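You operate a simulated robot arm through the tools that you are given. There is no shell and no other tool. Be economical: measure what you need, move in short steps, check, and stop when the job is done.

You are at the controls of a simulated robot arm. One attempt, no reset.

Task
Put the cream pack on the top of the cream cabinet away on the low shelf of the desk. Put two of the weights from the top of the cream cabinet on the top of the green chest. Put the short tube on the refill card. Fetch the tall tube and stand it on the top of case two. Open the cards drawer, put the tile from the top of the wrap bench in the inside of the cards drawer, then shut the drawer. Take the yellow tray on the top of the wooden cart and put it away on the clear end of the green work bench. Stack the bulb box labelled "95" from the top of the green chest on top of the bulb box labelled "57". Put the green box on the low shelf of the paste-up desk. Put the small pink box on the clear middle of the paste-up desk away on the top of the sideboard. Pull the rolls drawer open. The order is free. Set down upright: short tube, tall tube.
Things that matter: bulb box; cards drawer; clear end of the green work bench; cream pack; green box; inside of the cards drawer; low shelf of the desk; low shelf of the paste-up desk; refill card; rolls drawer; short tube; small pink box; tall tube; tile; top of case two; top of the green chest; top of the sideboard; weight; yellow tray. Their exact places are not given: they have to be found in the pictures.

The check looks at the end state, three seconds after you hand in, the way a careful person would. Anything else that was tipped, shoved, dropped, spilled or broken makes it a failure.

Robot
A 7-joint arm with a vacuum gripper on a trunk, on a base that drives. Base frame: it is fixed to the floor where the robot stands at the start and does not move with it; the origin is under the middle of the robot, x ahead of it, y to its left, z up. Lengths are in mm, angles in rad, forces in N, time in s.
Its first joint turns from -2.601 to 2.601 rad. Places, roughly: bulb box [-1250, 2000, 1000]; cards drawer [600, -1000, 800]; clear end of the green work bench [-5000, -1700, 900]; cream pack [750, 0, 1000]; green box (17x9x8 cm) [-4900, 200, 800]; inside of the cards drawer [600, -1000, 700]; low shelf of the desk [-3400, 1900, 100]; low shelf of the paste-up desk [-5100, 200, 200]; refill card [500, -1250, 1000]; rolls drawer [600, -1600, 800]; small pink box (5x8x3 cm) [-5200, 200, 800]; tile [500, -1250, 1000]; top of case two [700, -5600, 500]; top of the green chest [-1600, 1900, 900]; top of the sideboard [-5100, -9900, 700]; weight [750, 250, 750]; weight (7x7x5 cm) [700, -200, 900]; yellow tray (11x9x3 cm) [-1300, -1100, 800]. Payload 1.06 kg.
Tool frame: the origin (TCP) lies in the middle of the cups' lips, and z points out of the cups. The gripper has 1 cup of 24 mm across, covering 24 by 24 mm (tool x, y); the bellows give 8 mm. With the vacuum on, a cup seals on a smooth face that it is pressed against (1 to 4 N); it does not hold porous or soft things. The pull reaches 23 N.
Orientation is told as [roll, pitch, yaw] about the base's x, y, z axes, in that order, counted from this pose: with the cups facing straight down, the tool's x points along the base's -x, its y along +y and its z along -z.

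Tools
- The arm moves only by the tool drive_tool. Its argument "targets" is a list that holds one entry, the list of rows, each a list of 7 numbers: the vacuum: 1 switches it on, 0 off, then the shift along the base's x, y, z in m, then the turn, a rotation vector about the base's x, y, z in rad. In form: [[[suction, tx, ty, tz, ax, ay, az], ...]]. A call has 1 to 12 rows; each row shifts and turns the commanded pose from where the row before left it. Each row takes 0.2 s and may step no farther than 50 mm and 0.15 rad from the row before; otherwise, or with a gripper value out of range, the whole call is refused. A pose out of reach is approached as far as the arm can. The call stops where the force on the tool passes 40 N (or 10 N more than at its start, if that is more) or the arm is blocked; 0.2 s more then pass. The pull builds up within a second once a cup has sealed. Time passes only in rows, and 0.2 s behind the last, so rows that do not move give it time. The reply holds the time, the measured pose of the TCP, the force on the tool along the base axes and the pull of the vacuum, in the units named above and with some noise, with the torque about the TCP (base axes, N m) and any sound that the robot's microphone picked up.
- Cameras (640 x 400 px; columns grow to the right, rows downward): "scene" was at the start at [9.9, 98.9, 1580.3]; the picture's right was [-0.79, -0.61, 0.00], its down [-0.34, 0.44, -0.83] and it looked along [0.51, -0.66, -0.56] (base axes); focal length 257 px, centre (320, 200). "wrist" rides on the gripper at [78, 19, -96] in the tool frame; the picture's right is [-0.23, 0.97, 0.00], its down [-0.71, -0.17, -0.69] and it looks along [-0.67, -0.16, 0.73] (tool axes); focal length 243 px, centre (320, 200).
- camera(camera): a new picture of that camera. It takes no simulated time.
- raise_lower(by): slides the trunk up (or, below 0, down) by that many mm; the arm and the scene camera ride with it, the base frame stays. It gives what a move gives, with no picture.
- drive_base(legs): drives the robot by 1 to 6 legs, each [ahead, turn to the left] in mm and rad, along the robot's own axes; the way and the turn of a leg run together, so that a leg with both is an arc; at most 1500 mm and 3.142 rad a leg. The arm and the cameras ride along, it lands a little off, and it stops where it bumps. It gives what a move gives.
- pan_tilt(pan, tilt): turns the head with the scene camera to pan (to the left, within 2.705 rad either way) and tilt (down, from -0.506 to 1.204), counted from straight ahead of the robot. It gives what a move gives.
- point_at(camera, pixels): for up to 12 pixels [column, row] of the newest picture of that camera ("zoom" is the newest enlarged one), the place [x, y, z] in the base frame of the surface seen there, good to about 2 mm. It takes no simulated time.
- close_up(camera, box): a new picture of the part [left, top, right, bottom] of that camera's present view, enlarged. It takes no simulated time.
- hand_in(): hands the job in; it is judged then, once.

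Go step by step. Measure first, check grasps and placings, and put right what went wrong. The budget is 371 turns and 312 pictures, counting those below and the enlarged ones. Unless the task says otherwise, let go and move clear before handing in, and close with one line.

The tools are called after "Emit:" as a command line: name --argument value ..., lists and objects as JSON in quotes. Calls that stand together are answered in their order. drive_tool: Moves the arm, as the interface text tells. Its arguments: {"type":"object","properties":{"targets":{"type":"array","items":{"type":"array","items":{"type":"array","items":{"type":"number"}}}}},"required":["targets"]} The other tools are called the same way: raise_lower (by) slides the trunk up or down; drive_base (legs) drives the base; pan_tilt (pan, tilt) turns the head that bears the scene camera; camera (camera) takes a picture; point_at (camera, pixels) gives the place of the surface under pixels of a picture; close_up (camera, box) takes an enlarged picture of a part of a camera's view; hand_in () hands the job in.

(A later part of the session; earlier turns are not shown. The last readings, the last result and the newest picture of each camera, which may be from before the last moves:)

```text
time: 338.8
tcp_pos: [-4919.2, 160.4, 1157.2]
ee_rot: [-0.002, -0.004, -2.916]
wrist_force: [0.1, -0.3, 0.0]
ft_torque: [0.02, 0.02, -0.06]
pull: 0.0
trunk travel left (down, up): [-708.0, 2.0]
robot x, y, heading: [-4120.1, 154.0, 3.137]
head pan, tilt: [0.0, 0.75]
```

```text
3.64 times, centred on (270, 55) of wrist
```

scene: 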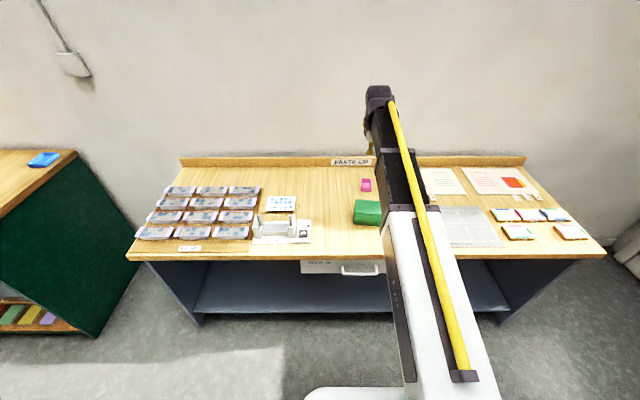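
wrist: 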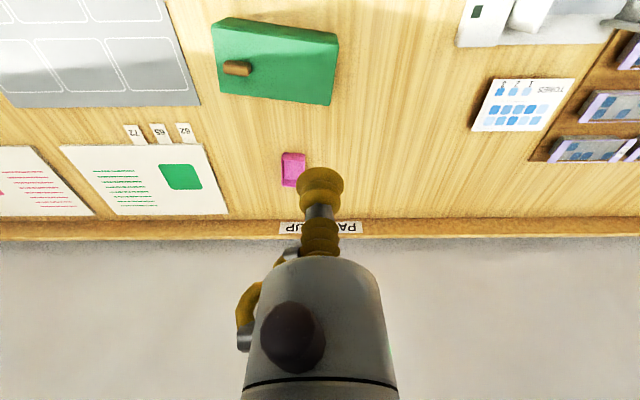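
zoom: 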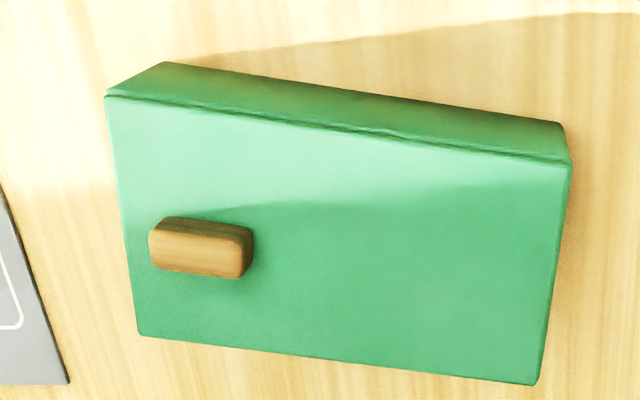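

Green box centre (-4937,222), top 877; shelf z≈181. Check the arm's own envelope above the tool to judge shelf clearance.

Emit:
point_at --camera "scene" --pixels '[[378, 92], [385, 105], [393, 120], [398, 150], [405, 180], [410, 205], [430, 260], [450, 330], [370, 130], [470, 378]]'

Emit:
close_up --camera "scene" --box '[330, 70, 490, 190]'

```text
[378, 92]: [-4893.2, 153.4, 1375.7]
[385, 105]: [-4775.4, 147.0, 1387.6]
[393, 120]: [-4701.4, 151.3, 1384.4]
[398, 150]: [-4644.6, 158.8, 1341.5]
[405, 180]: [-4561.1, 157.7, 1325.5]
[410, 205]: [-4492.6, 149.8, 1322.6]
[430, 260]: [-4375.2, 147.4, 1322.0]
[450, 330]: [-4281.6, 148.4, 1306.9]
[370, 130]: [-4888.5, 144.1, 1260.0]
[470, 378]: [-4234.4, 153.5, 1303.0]
```

```text
3.33 times, centred on (410, 130) of scene
```

zoom: 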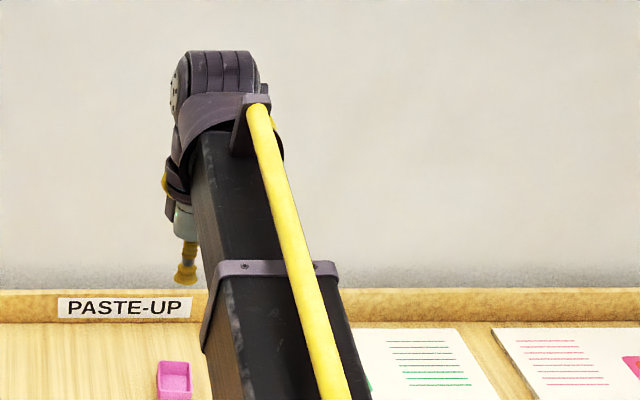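

The forearm is a roughly horizontal boom about 230 mm above the TCP at most, so it can reach under the desk with the trunk lowered. Pick up the green box at (-4937,220).

Emit:
drive_tool --targets '[[[0, -0.009, 0.03, -0.04, 0, 0, 0], [0, -0.009, 0.03, -0.045, 0, 0, 0], [0, 0, 0, -0.045, 0, 0, 0], [0, 0, 0, -0.045, 0, 0, 0], [0, 0, 0, -0.045, 0, 0, 0], [0, 0, 0, -0.04, 0, 0, 0], [1, 0, 0, -0.012, 0, 0, 0], [1, 0, 0, -0.007, 0, 0, 0], [1, 0, 0, -0.003, 0, 0, 0], [1, 0, 0, 0, 0, 0, 0], [1, 0, 0, 0, 0, 0, 0], [1, 0, 0, 0, 0, 0, 0]]]'

```text
refused: row 1 steps farther than a row can; nothing moved
```

Emit:
drive_tool --targets '[[[0, -0.009, 0.03, -0.035, 0, 0, 0], [0, -0.009, 0.03, -0.035, 0, 0, 0], [0, 0, 0, -0.048, 0, 0, 0], [0, 0, 0, -0.048, 0, 0, 0], [0, 0, 0, -0.048, 0, 0, 0], [0, 0, 0, -0.048, 0, 0, 0], [1, 0, 0, -0.01, 0, 0, 0], [1, 0, 0, -0.007, 0, 0, 0], [1, 0, 0, -0.004, 0, 0, 0], [1, 0, 0, 0, 0, 0, 0], [1, 0, 0, 0, 0, 0, 0], [1, 0, 0, 0, 0, 0, 0]]]'

```text
time: 341.4
tcp_pos: [-4937.5, 220.9, 875.8]
ee_rot: [-0.002, -0.004, -2.916]
wrist_force: [-3.4, 1.2, 11.8]
ft_torque: [0.01, 0.01, -0.01]
pull: 22.9
trunk travel left (down, up): [-708.0, 2.0]
robot x, y, heading: [-4119.4, 153.0, 3.134]
head pan, tilt: [0.0, 0.75]
```

Sealed. Lift 80 mm slowly and see that the whole box comes along.

Emit:
drive_tool --targets '[[[1, 0, 0, 0.01, 0, 0, 0], [1, 0, 0, 0.015, 0, 0, 0], [1, 0, 0, 0.025, 0, 0, 0], [1, 0, 0, 0.03, 0, 0, 0], [1, 0, 0, 0, 0, 0, 0]]]'

Emit:
camera --camera "scene"

Emit:
close_up --camera "scene" --box '[320, 140, 480, 260]'

```text
time: 342.6
tcp_pos: [-4936.0, 220.8, 953.8]
ee_rot: [-0.002, -0.001, -2.916]
wrist_force: [0.1, -0.1, -1.9]
ft_torque: [0.04, 0.0, -0.03]
pull: 23.2
trunk travel left (down, up): [-708.0, 2.0]
robot x, y, heading: [-4121.7, 153.6, 3.137]
head pan, tilt: [0.0, 0.75]
```

```text
228 pictures are left
```

scene: 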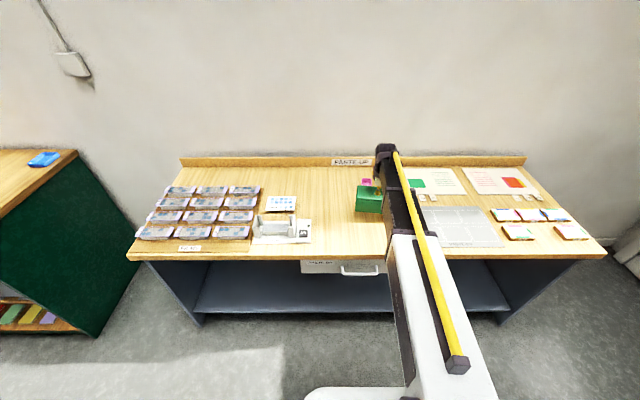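

```text
3.33 times, centred on (400, 200) of scene
```

zoom: 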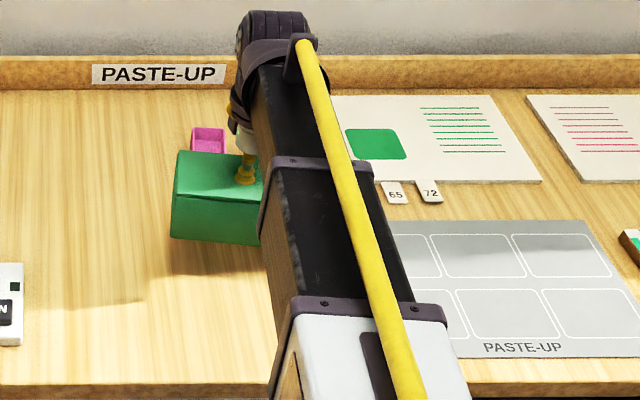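

The whole box is lifted. Raise to z≈1040, back 380 mm, lower the trunk 700.

Emit:
drive_tool --targets '[[[1, 0, 0.03, 0.035, 0, 0, 0], [1, 0, 0.03, 0.035, 0, 0, 0], [1, 0, 0.02, 0.016, 0, 0, 0], [1, 0, 0, 0, 0, 0, 0]]]'

Emit:
drive_base --legs '[[-400, 0]]'

Emit:
raise_lower --by -700

Emit:
camera --camera "scene"

Emit:
camera --camera "wrist"

```text
time: 343.6
tcp_pos: [-4936.3, 299.3, 1040.6]
ee_rot: [0.0, -0.004, -2.917]
wrist_force: [0.1, -0.2, -2.0]
ft_torque: [0.0, -0.05, 0.0]
pull: 23.1
trunk travel left (down, up): [-708.0, 2.0]
robot x, y, heading: [-4120.4, 150.9, 3.134]
head pan, tilt: [0.0, 0.75]
```

```text
time: 346.1
tcp_pos: [-4534.7, 295.0, 1039.9]
ee_rot: [-0.002, -0.002, -2.912]
wrist_force: [-1.1, 0.5, -1.9]
ft_torque: [-0.01, -0.03, -0.01]
pull: 23.3
trunk travel left (down, up): [-708.0, 2.0]
robot x, y, heading: [-3723.8, 152.8, 3.142]
head pan, tilt: [0.0, 0.75]
```

```text
refused: -700 is not a number from -400 to 400
```

```text
226 pictures are left
```

scene: 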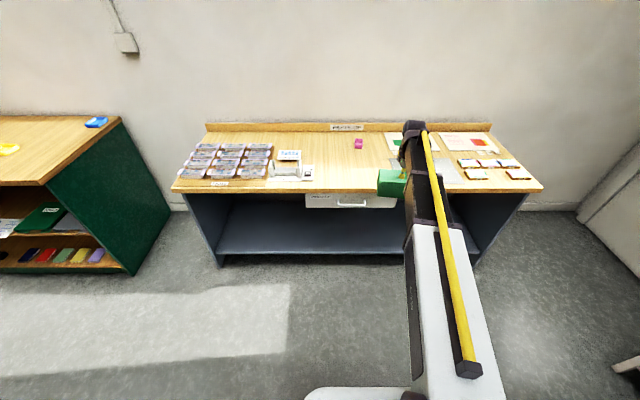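

```text
225 pictures are left
```

wrist: 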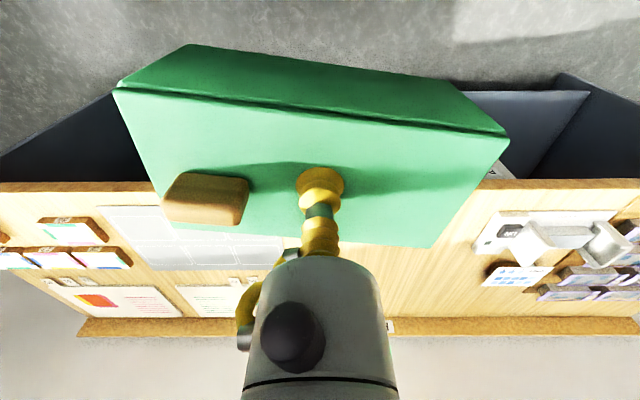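

Emit:
raise_lower --by -350

Emit:
raise_lower --by -350

Emit:
pan_tilt --pan 0.0 --tilt 0.3

Emit:
camera --camera "scene"

Emit:
camera --camera "wrist"

```text
time: 349.5
tcp_pos: [-4535.1, 295.1, 690.4]
ee_rot: [-0.002, -0.004, -2.912]
wrist_force: [-0.9, -0.2, -0.5]
ft_torque: [-0.03, -0.04, -0.02]
pull: 23.0
trunk travel left (down, up): [-358.0, 352.0]
robot x, y, heading: [-3717.2, 153.1, 3.139]
head pan, tilt: [0.0, 0.75]
```

```text
time: 353.0
tcp_pos: [-4535.1, 295.6, 340.6]
ee_rot: [-0.002, -0.003, -2.914]
wrist_force: [0.5, 0.3, -1.7]
ft_torque: [-0.02, 0.01, 0.01]
pull: 23.2
trunk travel left (down, up): [-8.0, 702.0]
robot x, y, heading: [-3718.4, 154.3, 3.146]
head pan, tilt: [0.0, 0.75]
```

```text
time: 353.9
tcp_pos: [-4534.7, 295.9, 339.0]
ee_rot: [-0.001, -0.004, -2.912]
wrist_force: [0.9, 0.1, -1.8]
ft_torque: [0.01, -0.03, 0.01]
pull: 23.0
trunk travel left (down, up): [-8.0, 702.0]
robot x, y, heading: [-3719.5, 153.9, 3.141]
head pan, tilt: [0.0, 0.3]
```

```text
224 pictures are left
```

scene: 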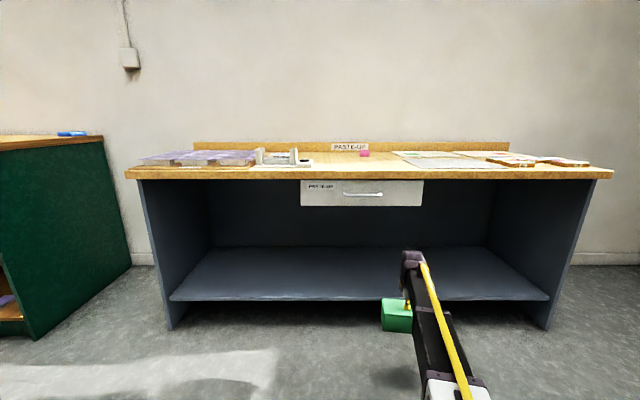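

```text
223 pictures are left
```

wrist: 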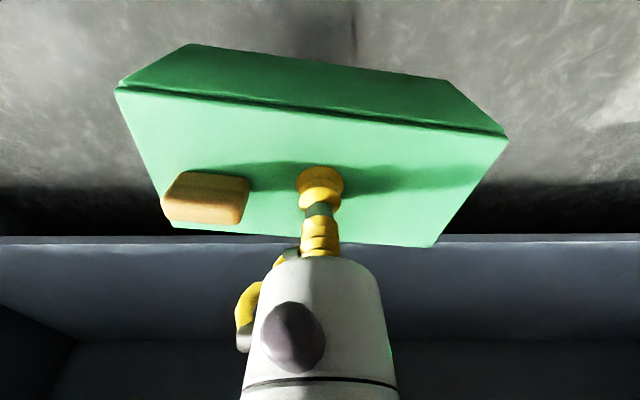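

Emit:
point_at --camera "scene" --pixels '[[392, 328], [392, 305], [300, 299], [300, 280], [410, 253], [422, 290], [435, 360], [360, 204], [440, 180], [300, 255]]'

```text
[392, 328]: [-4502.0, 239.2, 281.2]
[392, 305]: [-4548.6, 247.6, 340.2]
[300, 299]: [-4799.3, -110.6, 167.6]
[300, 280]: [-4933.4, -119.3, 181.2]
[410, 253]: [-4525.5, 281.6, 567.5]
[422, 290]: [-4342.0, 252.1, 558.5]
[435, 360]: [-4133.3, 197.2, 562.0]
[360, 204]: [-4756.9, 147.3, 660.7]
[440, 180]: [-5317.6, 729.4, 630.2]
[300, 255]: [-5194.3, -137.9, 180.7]
```

Box bottom ≈264, arm top ≈568, drawer underside >640: clear. Drive forward 400 to put it over the shelf.

Emit:
drive_base --legs '[[400, 0]]'

Emit:
camera --camera "scene"

```text
time: 356.4
tcp_pos: [-4935.5, 299.4, 339.8]
ee_rot: [-0.001, -0.003, -2.916]
wrist_force: [0.8, 0.0, -1.9]
ft_torque: [0.01, -0.02, 0.02]
pull: 23.4
trunk travel left (down, up): [-8.0, 702.0]
robot x, y, heading: [-4118.2, 153.1, 3.131]
head pan, tilt: [0.0, 0.3]
```

```text
222 pictures are left
```

scene: 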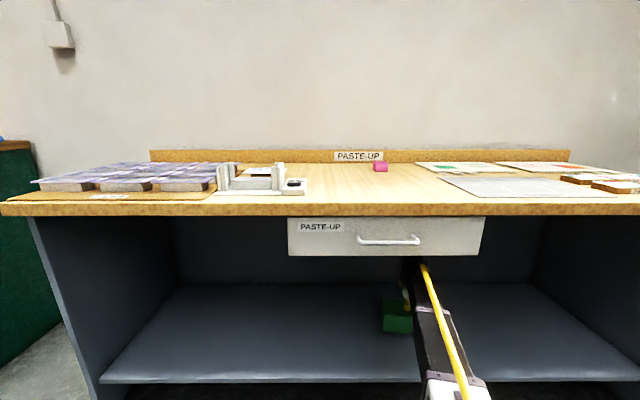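

Lower onto the shelf.

Emit:
drive_tool --targets '[[[1, 0, 0, -0.025, 0, 0, 0], [1, 0, 0, -0.025, 0, 0, 0], [1, 0, 0, -0.018, 0, 0, 0], [1, 0, 0, -0.006, 0, 0, 0], [1, 0, 0, -0.004, 0, 0, 0], [1, 0, 0, -0.003, 0, 0, 0], [1, 0, 0, -0.003, 0, 0, 0], [1, 0, 0, 0, 0, 0, 0]]]'

```text
time: 358.2
tcp_pos: [-4935.5, 299.7, 256.7]
ee_rot: [-0.001, -0.005, -2.917]
wrist_force: [0.4, 0.2, 5.9]
ft_torque: [-0.05, -0.01, -0.01]
pull: 23.1
trunk travel left (down, up): [-8.0, 702.0]
robot x, y, heading: [-4118.6, 152.1, 3.14]
head pan, tilt: [0.0, 0.3]
```

Emit:
drive_tool --targets '[[[0, 0, 0, 0, 0, 0, 0], [0, 0, 0, 0, 0, 0, 0], [0, 0, 0, 0, 0, 0, 0], [0, 0, 0, 0, 0, 0, 0], [0, 0, 0, 0.01, 0, 0, 0], [0, 0, 0, 0.03, 0, 0, 0], [0, 0, 0, 0.04, 0, 0, 0], [0, 0, 0, 0, 0, 0, 0]]]'

Emit:
camera --camera "wrist"

Emit:
drive_base --legs '[[-400, 0]]'

Emit:
camera --camera "scene"

```text
time: 360.0
tcp_pos: [-4935.7, 300.0, 336.6]
ee_rot: [-0.001, -0.002, -2.917]
wrist_force: [0.7, 0.4, 0.2]
ft_torque: [0.02, -0.05, 0.0]
pull: 0.2
trunk travel left (down, up): [-8.0, 702.0]
robot x, y, heading: [-4122.5, 151.0, 3.134]
head pan, tilt: [0.0, 0.3]
```

```text
221 pictures are left
```

wrist: 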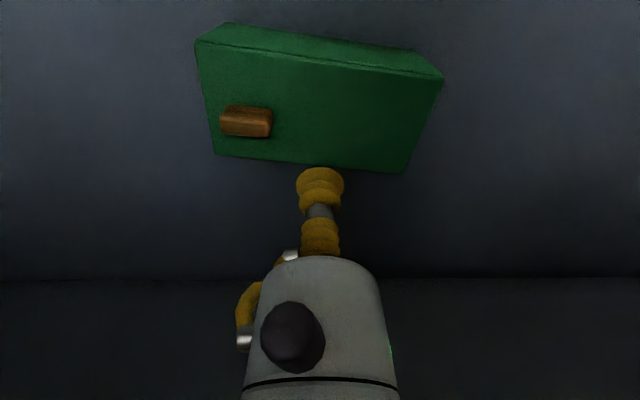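

```text
time: 362.5
tcp_pos: [-4536.2, 299.2, 336.2]
ee_rot: [-0.002, -0.003, -2.917]
wrist_force: [-0.6, 0.6, -1.0]
ft_torque: [-0.01, -0.03, 0.03]
pull: 0.2
trunk travel left (down, up): [-8.0, 702.0]
robot x, y, heading: [-3721.5, 152.6, 3.136]
head pan, tilt: [0.0, 0.3]
```

```text
220 pictures are left
```

scene: 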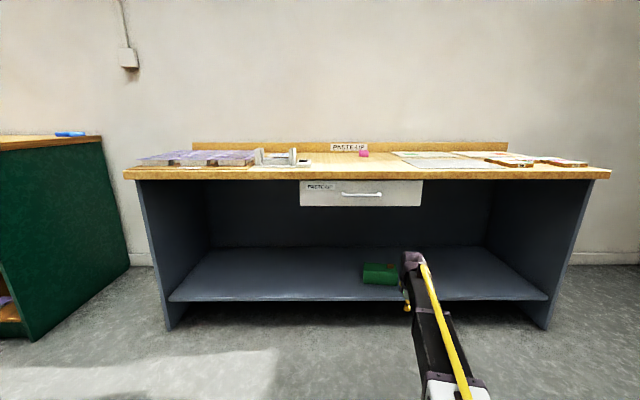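

Green box is on the shelf. Raise the trunk fully, approach, and look at the pink box.

Emit:
raise_lower --by 400

Emit:
raise_lower --by 300

Emit:
drive_base --legs '[[560, 0]]'

Emit:
drive_tool --targets '[[[0, -0.03, -0.03, 0.01, 0, 0, 0], [0, -0.03, -0.03, 0.01, 0, 0, 0], [0, 0, -0.02, 0, 0, 0, 0], [0, 0, 0, 0, 0, 0, 0]]]'

Emit:
camera --camera "wrist"

```text
time: 366.3
tcp_pos: [-4534.8, 298.2, 736.1]
ee_rot: [-0.002, -0.003, -2.919]
wrist_force: [-0.3, -0.2, -0.2]
ft_torque: [0.01, 0.03, 0.01]
pull: 0.0
trunk travel left (down, up): [-408.0, 302.0]
robot x, y, heading: [-3716.9, 151.7, 3.141]
head pan, tilt: [0.0, 0.3]
```

```text
time: 369.3
tcp_pos: [-4535.8, 298.3, 1036.2]
ee_rot: [-0.001, -0.003, -2.918]
wrist_force: [0.1, 0.1, 0.6]
ft_torque: [-0.01, -0.03, -0.02]
pull: 0.1
trunk travel left (down, up): [-708.0, 2.0]
robot x, y, heading: [-3719.1, 154.4, 3.138]
head pan, tilt: [0.0, 0.3]
```

```text
time: 372.5
tcp_pos: [-5095.0, 298.9, 1036.2]
ee_rot: [-0.003, -0.002, -2.915]
wrist_force: [0.5, -0.6, 0.2]
ft_torque: [-0.01, 0.04, -0.04]
pull: 0.0
trunk travel left (down, up): [-708.0, 2.0]
robot x, y, heading: [-4277.9, 156.5, 3.134]
head pan, tilt: [0.0, 0.3]
```

```text
time: 373.5
tcp_pos: [-5155.9, 219.1, 1055.7]
ee_rot: [-0.002, -0.004, -2.915]
wrist_force: [-0.4, 0.7, -0.4]
ft_torque: [-0.02, 0.01, -0.01]
pull: 0.0
trunk travel left (down, up): [-708.0, 2.0]
robot x, y, heading: [-4281.4, 152.8, 3.141]
head pan, tilt: [0.0, 0.3]
```

```text
219 pictures are left
```

wrist: 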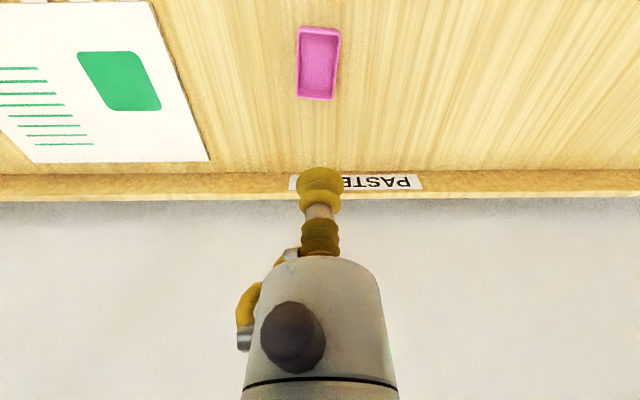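

Emit:
point_at --camera "wrist" --pixels '[[318, 62], [306, 60], [332, 64], [318, 40], [315, 90], [298, 62], [341, 62], [318, 27], [315, 98], [318, 75]]'

```text
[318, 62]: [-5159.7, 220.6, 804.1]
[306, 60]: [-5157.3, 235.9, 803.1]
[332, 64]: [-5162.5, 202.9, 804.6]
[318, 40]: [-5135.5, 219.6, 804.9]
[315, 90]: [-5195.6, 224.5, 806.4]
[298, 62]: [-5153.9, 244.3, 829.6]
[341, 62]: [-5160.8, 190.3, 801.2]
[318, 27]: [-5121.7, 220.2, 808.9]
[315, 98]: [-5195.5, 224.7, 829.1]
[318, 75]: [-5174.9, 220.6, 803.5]
```

Pink box floor centre (-5160,220,804). Descend and seal.

Emit:
drive_tool --targets '[[[0, -0.004, 0.001, -0.045, 0, 0, 0], [0, 0, 0, -0.045, 0, 0, 0], [0, 0, 0, -0.045, 0, 0, 0], [0, 0, 0, -0.045, 0, 0, 0], [0, 0, 0, -0.045, 0, 0, 0], [1, 0, 0, -0.015, 0, 0, 0], [1, 0, 0, -0.007, 0, 0, 0], [1, 0, 0, -0.004, 0, 0, 0], [1, 0, 0, -0.003, 0, 0, 0], [1, 0, 0, 0, 0, 0, 0], [1, 0, 0, 0, 0, 0, 0], [1, 0, 0, 0, 0, 0, 0]]]'

```text
time: 376.1
tcp_pos: [-5159.3, 220.3, 802.6]
ee_rot: [-0.003, -0.004, -2.915]
wrist_force: [0.3, 1.0, 1.4]
ft_torque: [-0.01, -0.01, 0.02]
pull: 22.5
trunk travel left (down, up): [-708.0, 2.0]
robot x, y, heading: [-4279.5, 154.5, 3.138]
head pan, tilt: [0.0, 0.3]
```

Sealed. Lift, back away, and look toward the south for the route to the sideboard.

Emit:
drive_tool --targets '[[[1, 0, 0, 0.01, 0, 0, 0], [1, 0, 0, 0.03, 0, 0, 0], [1, 0, 0, 0.045, 0, 0, 0], [1, 0, 0, 0.045, 0, 0, 0], [1, 0, 0, 0.045, 0, 0, 0], [1, 0, 0, 0.045, 0, 0, 0], [1, 0, 0, 0.045, 0, 0, 0], [1, 0, 0, 0, 0, 0, 0]]]'

Emit:
drive_base --legs '[[-780, 0], [0, 1.571]]'

Emit:
pan_tilt --pan 0.0 --tilt 0.25

Emit:
camera --camera "scene"

Emit:
camera --camera "wrist"

```text
time: 377.9
tcp_pos: [-5159.2, 220.5, 1067.5]
ee_rot: [-0.001, -0.004, -2.916]
wrist_force: [0.1, -0.1, 0.0]
ft_torque: [-0.02, 0.0, 0.03]
pull: 22.9
trunk travel left (down, up): [-708.0, 2.0]
robot x, y, heading: [-4281.2, 152.2, 3.136]
head pan, tilt: [0.0, 0.3]
```

```text
time: 385.9
tcp_pos: [-3561.4, -726.8, 1068.1]
ee_rot: [-0.003, -0.004, -1.341]
wrist_force: [0.5, 0.2, 0.2]
ft_torque: [0.01, 0.02, 0.01]
pull: 22.8
trunk travel left (down, up): [-708.0, 2.0]
robot x, y, heading: [-3495.8, 155.5, -1.57]
head pan, tilt: [0.0, 0.3]
```

```text
time: 386.6
tcp_pos: [-3561.9, -726.0, 1068.5]
ee_rot: [0.0, -0.003, -1.342]
wrist_force: [-0.2, -0.5, 0.2]
ft_torque: [-0.01, -0.01, 0.01]
pull: 22.9
trunk travel left (down, up): [-708.0, 2.0]
robot x, y, heading: [-3500.4, 152.9, -1.574]
head pan, tilt: [0.0, 0.25]
```

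```text
218 pictures are left
```

scene: 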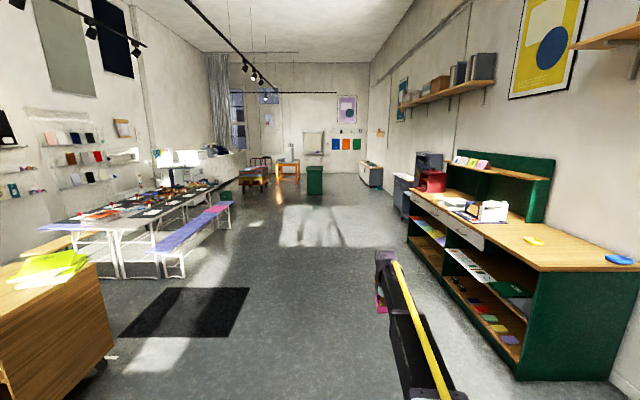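

```text
217 pictures are left
```

wrist: 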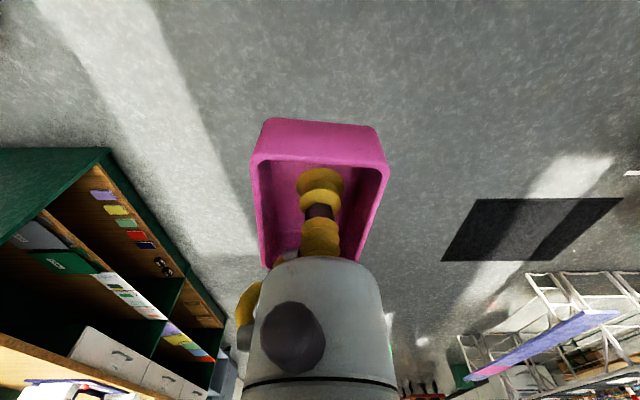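

Path south is open at x≈-3700…-4000 (green podium at x≈-3250). Drive 5 m and look again.

Emit:
drive_base --legs '[[0, -0.078], [1500, 0], [1500, 0], [1500, 0], [500, 0]]'

Emit:
camera --camera "scene"

```text
time: 411.0
tcp_pos: [-4132.5, -5689.3, 1067.2]
ee_rot: [-0.001, -0.003, -1.452]
wrist_force: [-0.5, 0.0, -0.1]
ft_torque: [0.02, 0.01, -0.03]
pull: 22.7
trunk travel left (down, up): [-708.0, 2.0]
robot x, y, heading: [-3973.1, -4824.7, -1.683]
head pan, tilt: [0.0, 0.25]
```

```text
216 pictures are left
```

scene: 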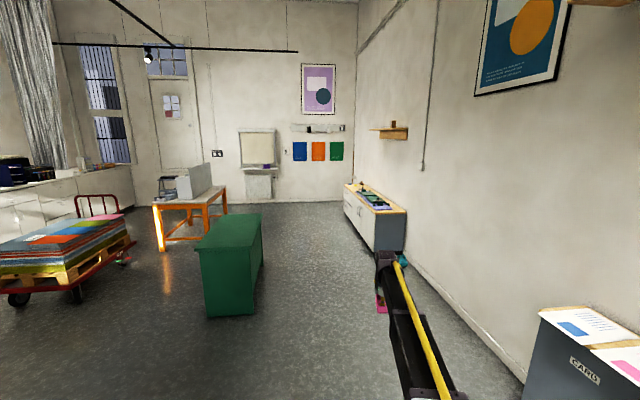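

Emit:
point_at --camera "scene" --pixels '[[262, 270], [255, 310], [375, 212], [400, 215], [350, 188], [375, 250], [545, 320], [403, 262], [340, 230]]'

Emit:
close_up --camera "scene" --box '[320, 160, 440, 280]'

```text
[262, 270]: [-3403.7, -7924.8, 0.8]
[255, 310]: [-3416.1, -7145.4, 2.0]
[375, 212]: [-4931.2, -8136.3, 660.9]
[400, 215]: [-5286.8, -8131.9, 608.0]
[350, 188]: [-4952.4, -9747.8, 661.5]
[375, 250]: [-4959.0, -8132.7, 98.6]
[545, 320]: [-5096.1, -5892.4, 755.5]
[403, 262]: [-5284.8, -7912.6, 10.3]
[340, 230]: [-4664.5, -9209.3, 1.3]
```

```text
3.33 times, centred on (380, 220) of scene
```

zoom: 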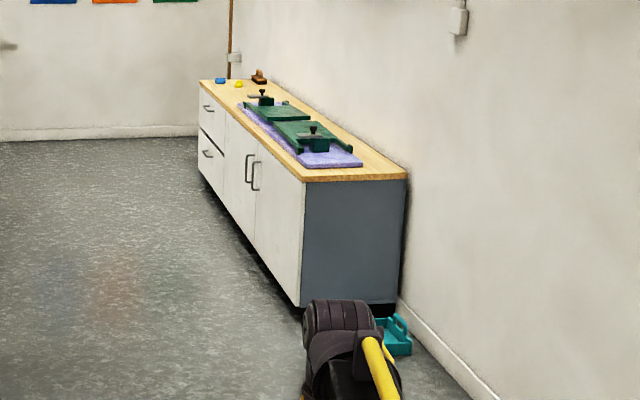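

Sideboard: front x≈-4940, y -8135…-10050, top z≈661. Drive down to about (-4250,-9300) and face it.

Emit:
drive_base --legs '[[0, 0.052], [1500, 0], [1500, 0], [1450, 0]]'

Emit:
pan_tilt --pan -1.2 --tilt 0.6

Emit:
camera --camera "scene"

```text
time: 432.6
tcp_pos: [-4306.1, -10122.4, 1067.9]
ee_rot: [-0.002, -0.003, -1.385]
wrist_force: [-0.1, 0.1, -1.5]
ft_torque: [-0.03, -0.03, 0.01]
pull: 23.4
trunk travel left (down, up): [-708.0, 2.0]
robot x, y, heading: [-4208.4, -9244.1, -1.612]
head pan, tilt: [0.0, 0.25]
```

```text
time: 434.0
tcp_pos: [-4304.8, -10122.7, 1068.4]
ee_rot: [-0.001, -0.003, -1.386]
wrist_force: [0.0, -0.5, 0.4]
ft_torque: [0.01, 0.01, 0.01]
pull: 22.8
trunk travel left (down, up): [-708.0, 2.0]
robot x, y, heading: [-4202.9, -9241.4, -1.616]
head pan, tilt: [-1.201, 0.6]
```

```text
214 pictures are left
```

scene: 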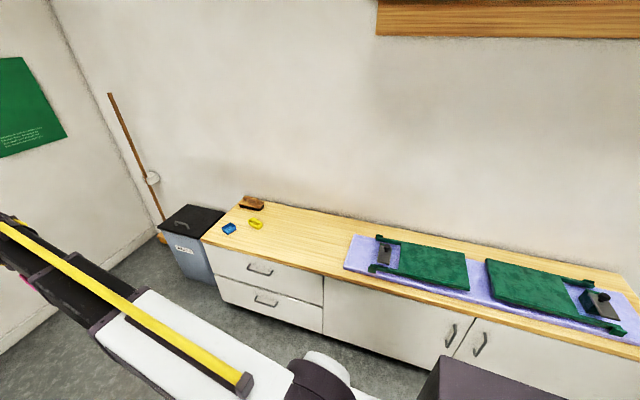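

Emit:
point_at --camera "scene" --pixels '[[310, 235], [300, 250], [330, 225], [228, 228], [255, 223], [250, 203], [348, 265], [205, 240], [400, 30], [190, 215], [345, 280]]'

```text
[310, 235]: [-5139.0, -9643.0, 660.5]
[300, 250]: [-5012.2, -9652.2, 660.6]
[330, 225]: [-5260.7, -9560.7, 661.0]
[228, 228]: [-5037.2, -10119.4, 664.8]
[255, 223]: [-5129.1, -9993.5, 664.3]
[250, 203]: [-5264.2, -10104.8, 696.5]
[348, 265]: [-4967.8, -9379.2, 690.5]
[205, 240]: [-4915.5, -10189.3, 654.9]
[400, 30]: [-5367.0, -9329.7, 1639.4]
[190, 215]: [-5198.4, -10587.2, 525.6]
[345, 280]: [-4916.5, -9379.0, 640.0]
```

Clear spot at (-5080,-9680,661). Drive 350 on and turn right so the tool lies over it.

Emit:
drive_base --legs '[[350, 0], [0, -1.355]]'

Emit:
camera --camera "wrist"

```text
time: 439.6
tcp_pos: [-5098.4, -9691.3, 1067.4]
ee_rot: [-0.001, -0.003, -2.735]
wrist_force: [-0.3, -0.4, 0.2]
ft_torque: [-0.04, -0.01, 0.01]
pull: 22.9
trunk travel left (down, up): [-708.0, 2.0]
robot x, y, heading: [-4222.3, -9597.5, -2.962]
head pan, tilt: [-1.201, 0.6]
```

```text
213 pictures are left
```

wrist: 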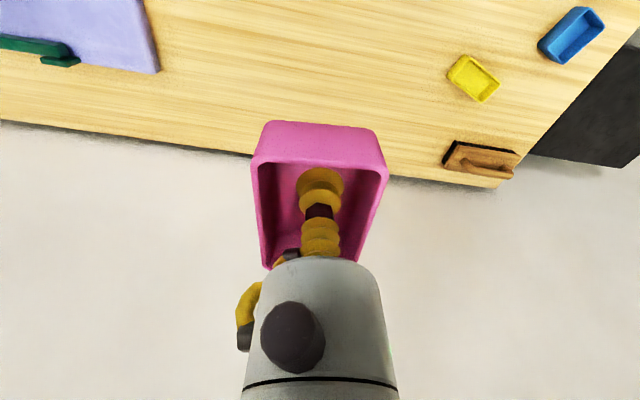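

Over clear wood. Lower the trunk 330 then the arm.

Emit:
raise_lower --by -330

Emit:
drive_tool --targets '[[[1, 0.01, 0, -0.03, 0, 0, 0], [1, 0, 0, -0.025, 0, 0, 0], [1, 0, 0, -0.01, 0, 0, 0], [1, 0, 0, -0.004, 0, 0, 0], [1, 0, 0, -0.003, 0, 0, 0], [1, 0, 0, -0.003, 0, 0, 0], [1, 0, 0, 0, 0, 0, 0]]]'

```text
time: 442.9
tcp_pos: [-5097.1, -9692.1, 738.0]
ee_rot: [-0.001, -0.004, -2.734]
wrist_force: [0.4, 0.2, 0.1]
ft_torque: [-0.03, -0.03, 0.04]
pull: 22.9
trunk travel left (down, up): [-378.0, 332.0]
robot x, y, heading: [-4220.4, -9595.8, -2.962]
head pan, tilt: [-1.201, 0.6]
```

```text
time: 444.5
tcp_pos: [-5087.4, -9691.6, 663.6]
ee_rot: [-0.002, -0.004, -2.735]
wrist_force: [-0.2, 0.1, 1.9]
ft_torque: [0.0, -0.01, 0.03]
pull: 22.7
trunk travel left (down, up): [-378.0, 332.0]
robot x, y, heading: [-4220.5, -9599.7, -2.964]
head pan, tilt: [-1.201, 0.6]
```

Light contact. Press 2 mm, release, rise and check.

Emit:
drive_tool --targets '[[[1, 0, 0, -0.002, 0, 0, 0], [0, 0, 0, 0, 0, 0, 0], [0, 0, 0, 0, 0, 0, 0], [0, 0, 0, 0, 0, 0, 0], [0, 0, 0, 0.01, 0, 0, 0], [0, 0, 0, 0.03, 0, 0, 0], [0, 0, 0, 0.045, 0, 0, 0], [0, 0, 0, 0.045, 0, 0, 0], [0, 0, 0, 0.045, 0, 0, 0]]]'

Emit:
camera --camera "wrist"

```text
time: 446.5
tcp_pos: [-5088.0, -9692.1, 835.0]
ee_rot: [-0.001, -0.003, -2.733]
wrist_force: [-0.3, 0.5, -0.6]
ft_torque: [-0.01, 0.0, -0.02]
pull: 0.1
trunk travel left (down, up): [-378.0, 332.0]
robot x, y, heading: [-4220.8, -9596.3, -2.964]
head pan, tilt: [-1.201, 0.6]
```

```text
212 pictures are left
```

wrist: 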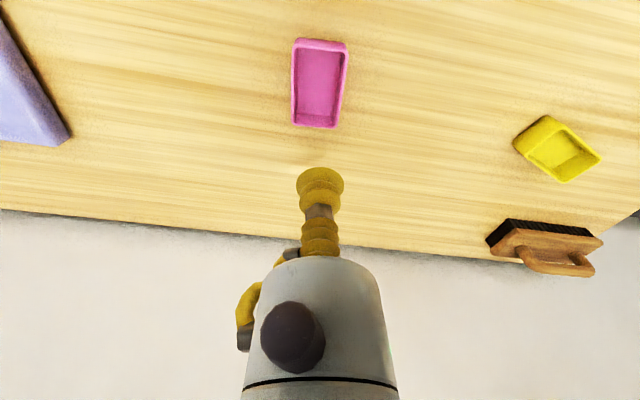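

Pink box placed. Raise and drive back north.

Emit:
raise_lower --by 330

Emit:
drive_base --legs '[[200, 0.0], [-200, 0], [0, -1.809], [1500, 0], [1500, 0], [1500, 0]]'

```text
time: 449.7
tcp_pos: [-5087.1, -9691.0, 1165.1]
ee_rot: [-0.002, -0.003, -2.736]
wrist_force: [-0.9, 0.2, 0.5]
ft_torque: [-0.01, 0.0, 0.02]
pull: 0.0
trunk travel left (down, up): [-708.0, 2.0]
robot x, y, heading: [-4219.2, -9597.6, -2.967]
head pan, tilt: [-1.201, 0.6]
```

```text
time: 478.1
tcp_pos: [-3851.0, -4215.5, 1165.0]
ee_rot: [-0.003, -0.004, 1.745]
wrist_force: [0.2, 0.2, 0.1]
ft_torque: [0.04, -0.03, 0.01]
pull: 0.1
trunk travel left (down, up): [-708.0, 2.0]
robot x, y, heading: [-3960.1, -5079.8, 1.512]
head pan, tilt: [-1.201, 0.6]
```

Emit:
drive_base --legs '[[0, -0.305], [1500, 0], [1500, 0], [1500, 0], [720, 0]]'

Emit:
pan_tilt --pan 0.2 --tilt 0.45

Emit:
camera --camera "scene"

```text
time: 504.0
tcp_pos: [-1755.2, 574.7, 1164.2]
ee_rot: [-0.001, -0.002, 1.444]
wrist_force: [0.0, 1.0, -0.2]
ft_torque: [-0.04, 0.0, 0.01]
pull: 0.0
trunk travel left (down, up): [-708.0, 2.0]
robot x, y, heading: [-2117.5, -218.8, 1.212]
head pan, tilt: [-1.201, 0.6]
```

```text
time: 505.5
tcp_pos: [-1755.8, 573.8, 1164.6]
ee_rot: [-0.003, -0.003, 1.444]
wrist_force: [0.5, 0.3, 0.5]
ft_torque: [0.02, 0.0, -0.03]
pull: 0.0
trunk travel left (down, up): [-708.0, 2.0]
robot x, y, heading: [-2117.3, -222.5, 1.215]
head pan, tilt: [0.201, 0.45]
```

```text
211 pictures are left
```

scene: 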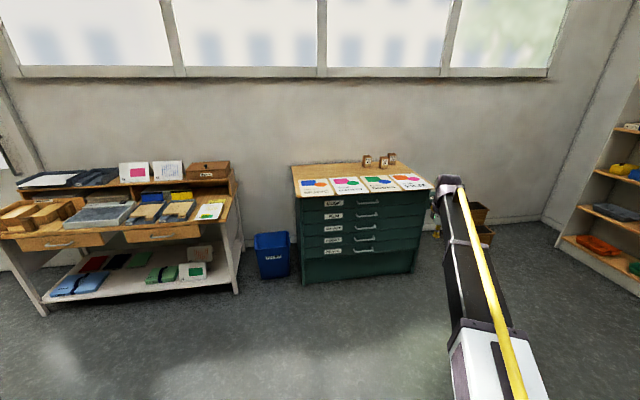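

Emit:
close_up --camera "scene" --box '[280, 140, 440, 240]'

Emit:
point_at --camera "scene" --pixels '[[298, 197], [430, 190], [340, 167], [367, 157], [383, 158], [391, 155], [360, 172], [300, 285], [415, 272], [240, 290], [45, 315], [220, 270]]'

Emit:
close_up --camera "scene" --box '[0, 150, 260, 330]'

```text
4.00 times, centred on (360, 190) of scene
```

zoom: 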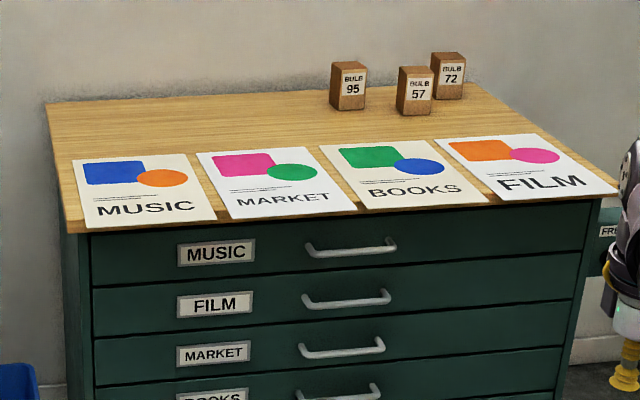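

```text
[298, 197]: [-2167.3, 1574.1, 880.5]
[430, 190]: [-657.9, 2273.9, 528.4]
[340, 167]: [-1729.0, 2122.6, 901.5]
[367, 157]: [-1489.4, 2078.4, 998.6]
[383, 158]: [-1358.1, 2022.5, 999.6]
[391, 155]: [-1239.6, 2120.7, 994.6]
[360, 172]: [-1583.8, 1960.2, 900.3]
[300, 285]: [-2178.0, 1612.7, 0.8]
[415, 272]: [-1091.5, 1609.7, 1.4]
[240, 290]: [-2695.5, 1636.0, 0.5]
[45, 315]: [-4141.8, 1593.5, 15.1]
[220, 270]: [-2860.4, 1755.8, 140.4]
```

```text
2.22 times, centred on (130, 240) of scene
```

zoom: 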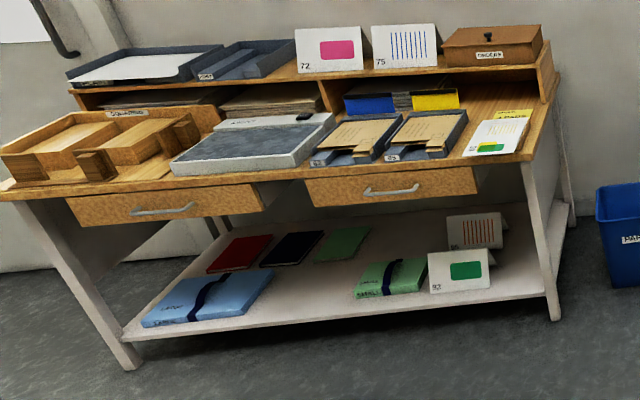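

Boxes 95 at (-1489,2085), 57 at (-1358,2030), tops ≈1000; chest top z 900. Drive in front of the chest.

Emit:
drive_base --legs '[[0, -0.1], [1200, 0], [350, 0], [0, 0.456]]'

Emit:
camera --camera "wrist"

Emit:
pan_tilt --pan 0.1 --tilt 0.6

Emit:
camera --camera "scene"

```text
time: 515.3
tcp_pos: [-1387.2, 2045.3, 1165.8]
ee_rot: [-0.002, -0.003, 1.805]
wrist_force: [0.8, 0.5, 0.4]
ft_torque: [0.0, -0.04, 0.02]
pull: 0.1
trunk travel left (down, up): [-708.0, 2.0]
robot x, y, heading: [-1443.8, 1175.6, 1.578]
head pan, tilt: [0.201, 0.45]
```

```text
208 pictures are left
```

wrist: 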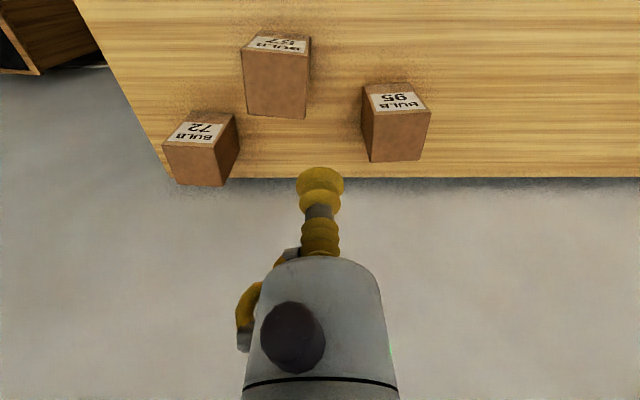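

```text
time: 516.0
tcp_pos: [-1385.8, 2045.1, 1164.8]
ee_rot: [-0.002, -0.004, 1.803]
wrist_force: [-0.1, -0.5, 1.0]
ft_torque: [-0.01, 0.0, 0.02]
pull: 0.1
trunk travel left (down, up): [-708.0, 2.0]
robot x, y, heading: [-1441.6, 1174.7, 1.578]
head pan, tilt: [0.099, 0.6]
```

```text
207 pictures are left
```

scene: 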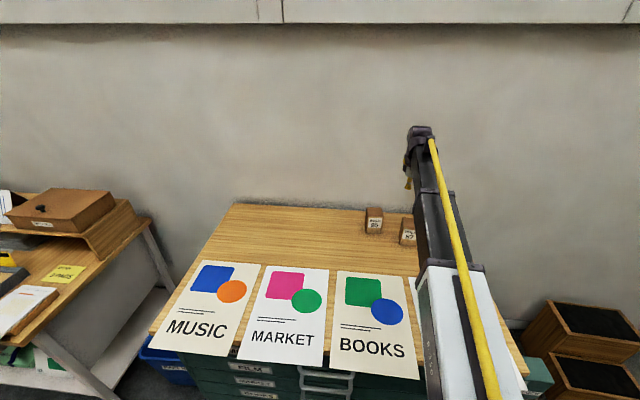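

Measure the top faces (brown faces below the labels in the wrist view).

Emit:
point_at --camera "wrist" --pixels '[[370, 117], [428, 115], [421, 158], [371, 160], [397, 138], [245, 55], [308, 55], [302, 115], [252, 112], [276, 85], [397, 100], [200, 165]]'

```text
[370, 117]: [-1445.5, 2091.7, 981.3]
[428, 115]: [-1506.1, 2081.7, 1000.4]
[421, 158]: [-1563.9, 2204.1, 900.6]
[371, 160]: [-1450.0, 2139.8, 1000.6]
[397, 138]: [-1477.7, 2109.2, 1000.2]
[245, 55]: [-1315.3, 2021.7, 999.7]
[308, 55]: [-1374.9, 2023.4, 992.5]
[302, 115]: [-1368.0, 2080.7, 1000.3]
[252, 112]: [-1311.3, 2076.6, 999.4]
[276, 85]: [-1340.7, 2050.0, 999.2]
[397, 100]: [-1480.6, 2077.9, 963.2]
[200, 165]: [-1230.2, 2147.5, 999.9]
```

Box 95 top centre ≈(-1478,2112), 57 top centre ≈(-1343,2050), both z≈1000. Pick 95.

Emit:
drive_tool --targets '[[[0, -0.031, 0.022, 0, 0, 0, 0], [0, -0.031, 0.022, 0, 0, 0, 0], [0, -0.03, 0.022, 0, 0, 0, 0], [0, 0, 0, -0.045, 0, 0, 0], [0, 0, 0, -0.045, 0, 0, 0], [0, 0, 0, -0.045, 0, 0, 0], [1, 0, 0, -0.018, 0, 0, 0], [1, 0, 0, -0.009, 0, 0, 0], [1, 0, 0, -0.005, 0, 0, 0], [1, 0, 0, 0, 0, 0, 0], [1, 0, 0, 0, 0, 0, 0], [1, 0, 0, 0, 0, 0, 0]]]'

```text
time: 518.6
tcp_pos: [-1479.4, 2110.7, 998.9]
ee_rot: [-0.002, -0.004, 1.803]
wrist_force: [0.8, 3.9, 9.5]
ft_torque: [0.02, 0.0, 0.01]
pull: 23.2
trunk travel left (down, up): [-708.0, 2.0]
robot x, y, heading: [-1438.6, 1174.9, 1.576]
head pan, tilt: [0.099, 0.6]
```

Sealed. Lift 145 mm, move over box 57 turning 0.14 to align, and look.

Emit:
drive_tool --targets '[[[1, 0, 0, 0.015, 0, 0, 0], [1, 0, 0, 0.045, 0, 0, 0], [1, 0, 0, 0.045, 0, 0, 0], [1, 0, 0, 0.04, 0, 0, 0], [1, 0.034, -0.0155, 0, 0, 0, -0.035], [1, 0.034, -0.0155, 0, 0, 0, -0.035], [1, 0.034, -0.0155, 0, 0, 0, -0.035], [1, 0.0335, -0.0155, 0, 0, 0, -0.035], [1, 0, 0, 0, 0, 0, 0], [1, 0, 0, 0, 0, 0, 0]]]'

Emit:
camera --camera "wrist"

Emit:
pan_tilt --pan 0.0 --tilt 0.35

Emit:
close_up --camera "scene" --box '[270, 130, 470, 255]'

```text
time: 520.8
tcp_pos: [-1344.1, 2048.2, 1143.6]
ee_rot: [0.0, -0.002, 1.664]
wrist_force: [-0.8, -0.1, -1.3]
ft_torque: [0.0, -0.01, 0.0]
pull: 23.1
trunk travel left (down, up): [-708.0, 2.0]
robot x, y, heading: [-1440.7, 1177.2, 1.579]
head pan, tilt: [0.099, 0.6]
```

```text
206 pictures are left
```

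wrist: 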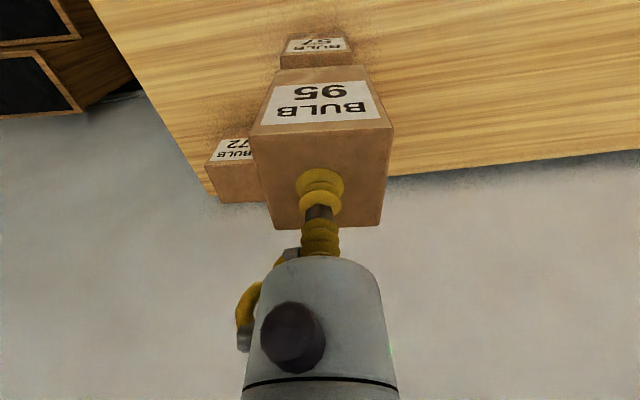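

```text
time: 521.6
tcp_pos: [-1343.9, 2049.5, 1144.2]
ee_rot: [-0.002, -0.003, 1.664]
wrist_force: [-0.2, -0.7, -0.7]
ft_torque: [0.03, 0.0, -0.02]
pull: 22.2
trunk travel left (down, up): [-708.0, 2.0]
robot x, y, heading: [-1445.1, 1179.3, 1.574]
head pan, tilt: [0.0, 0.351]
```

```text
3.20 times, centred on (370, 192) of scene
```

zoom: 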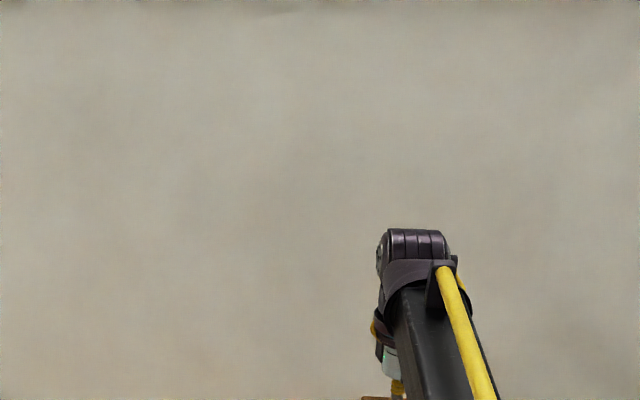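

Emit:
point_at --camera "wrist" --pixels '[[258, 138], [385, 133], [374, 222], [280, 226], [283, 60], [348, 57], [284, 66], [350, 62]]'

```text
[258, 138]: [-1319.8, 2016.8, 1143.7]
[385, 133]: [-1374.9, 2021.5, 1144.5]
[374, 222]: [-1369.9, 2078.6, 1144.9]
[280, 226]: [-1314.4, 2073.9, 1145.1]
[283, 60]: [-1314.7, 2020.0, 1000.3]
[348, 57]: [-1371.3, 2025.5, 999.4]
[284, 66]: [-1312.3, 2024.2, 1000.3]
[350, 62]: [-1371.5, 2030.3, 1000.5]
```

Aligned within ~3 mm. Correct and lower onto 57.

Emit:
drive_tool --targets '[[[1, 0.003, 0.003, -0.02, 0, 0, 0], [1, 0, 0, -0.015, 0, 0, 0], [1, 0, 0, -0.005, 0, 0, 0], [1, 0, 0, -0.003, 0, 0, 0], [1, 0, 0, -0.003, 0, 0, 0], [1, 0, 0, 0, 0, 0, 0]]]'

```text
time: 523.0
tcp_pos: [-1340.1, 2051.6, 1098.9]
ee_rot: [-0.001, -0.003, 1.662]
wrist_force: [-0.1, 1.4, 11.5]
ft_torque: [0.0, 0.02, 0.02]
pull: 23.1
trunk travel left (down, up): [-708.0, 2.0]
robot x, y, heading: [-1444.0, 1174.0, 1.572]
head pan, tilt: [0.0, 0.351]
```

Emit:
drive_tool --targets '[[[1, 0, 0, 0.002, 0, 0, 0], [0, 0, 0, 0, 0, 0, 0], [0, 0, 0, 0, 0, 0, 0], [0, 0, 0, 0, 0, 0, 0], [0, 0, 0, 0.008, 0, 0, 0], [0, 0, 0, 0.03, 0, 0, 0], [0, 0, 0, 0.045, 0, 0, 0], [0, 0, -0.04, 0, 0, 0, 0], [0, 0, -0.04, 0, 0, 0, 0], [0, 0, 0, 0, 0, 0, 0]]]'

Emit:
camera --camera "wrist"

```text
time: 525.2
tcp_pos: [-1340.7, 1971.3, 1182.8]
ee_rot: [-0.002, -0.002, 1.665]
wrist_force: [-0.8, 0.1, 0.4]
ft_torque: [0.01, -0.01, 0.01]
pull: 0.0
trunk travel left (down, up): [-708.0, 2.0]
robot x, y, heading: [-1443.8, 1178.0, 1.577]
head pan, tilt: [0.0, 0.351]
```

```text
204 pictures are left
```

wrist: 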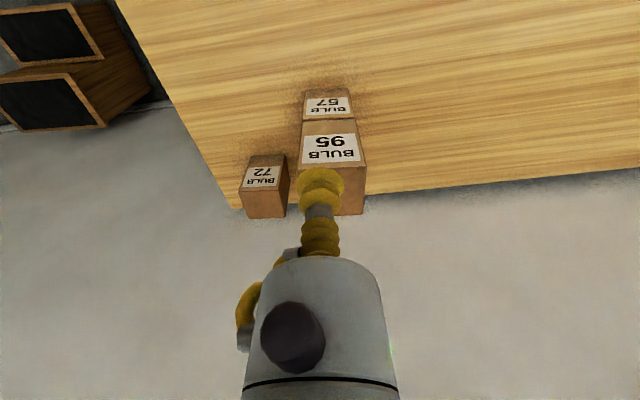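

Stacked neatly. Now go to the cream cabinet for the weights.

Emit:
drive_base --legs '[[-250, 0], [0, -2.178], [1000, 0], [726, 0], [0, 0.601]]'

Emit:
camera --camera "wrist"

Emit:
pan_tilt --pan 0.0 --tilt 0.7

Emit:
camera --camera "scene"

```text
time: 542.2
tcp_pos: [780.5, -176.5, 1184.2]
ee_rot: [-0.003, -0.005, 0.076]
wrist_force: [-0.1, -0.6, 0.3]
ft_torque: [-0.05, -0.01, 0.02]
pull: 0.0
trunk travel left (down, up): [-708.0, 2.0]
robot x, y, heading: [-15.1, -62.7, -0.012]
head pan, tilt: [0.0, 0.351]
```

```text
203 pictures are left
```

wrist: 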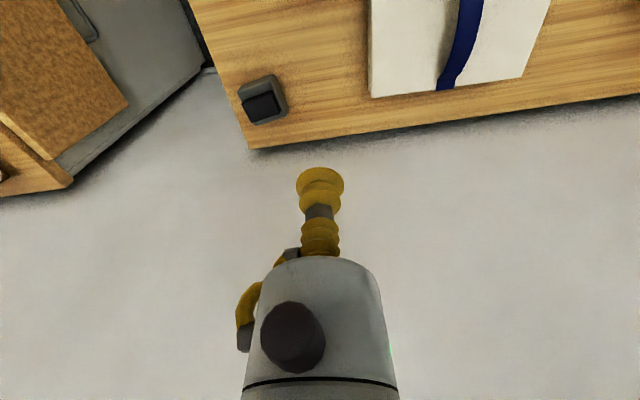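

```text
time: 543.0
tcp_pos: [780.2, -177.1, 1183.3]
ee_rot: [-0.001, -0.002, 0.079]
wrist_force: [0.4, 0.3, 0.3]
ft_torque: [0.01, 0.02, 0.04]
pull: 0.1
trunk travel left (down, up): [-708.0, 2.0]
robot x, y, heading: [-17.5, -61.7, -0.011]
head pan, tilt: [0.0, 0.7]
```

```text
202 pictures are left
```

scene: 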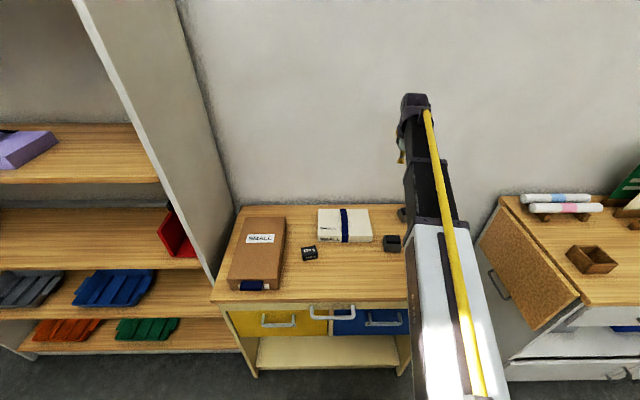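

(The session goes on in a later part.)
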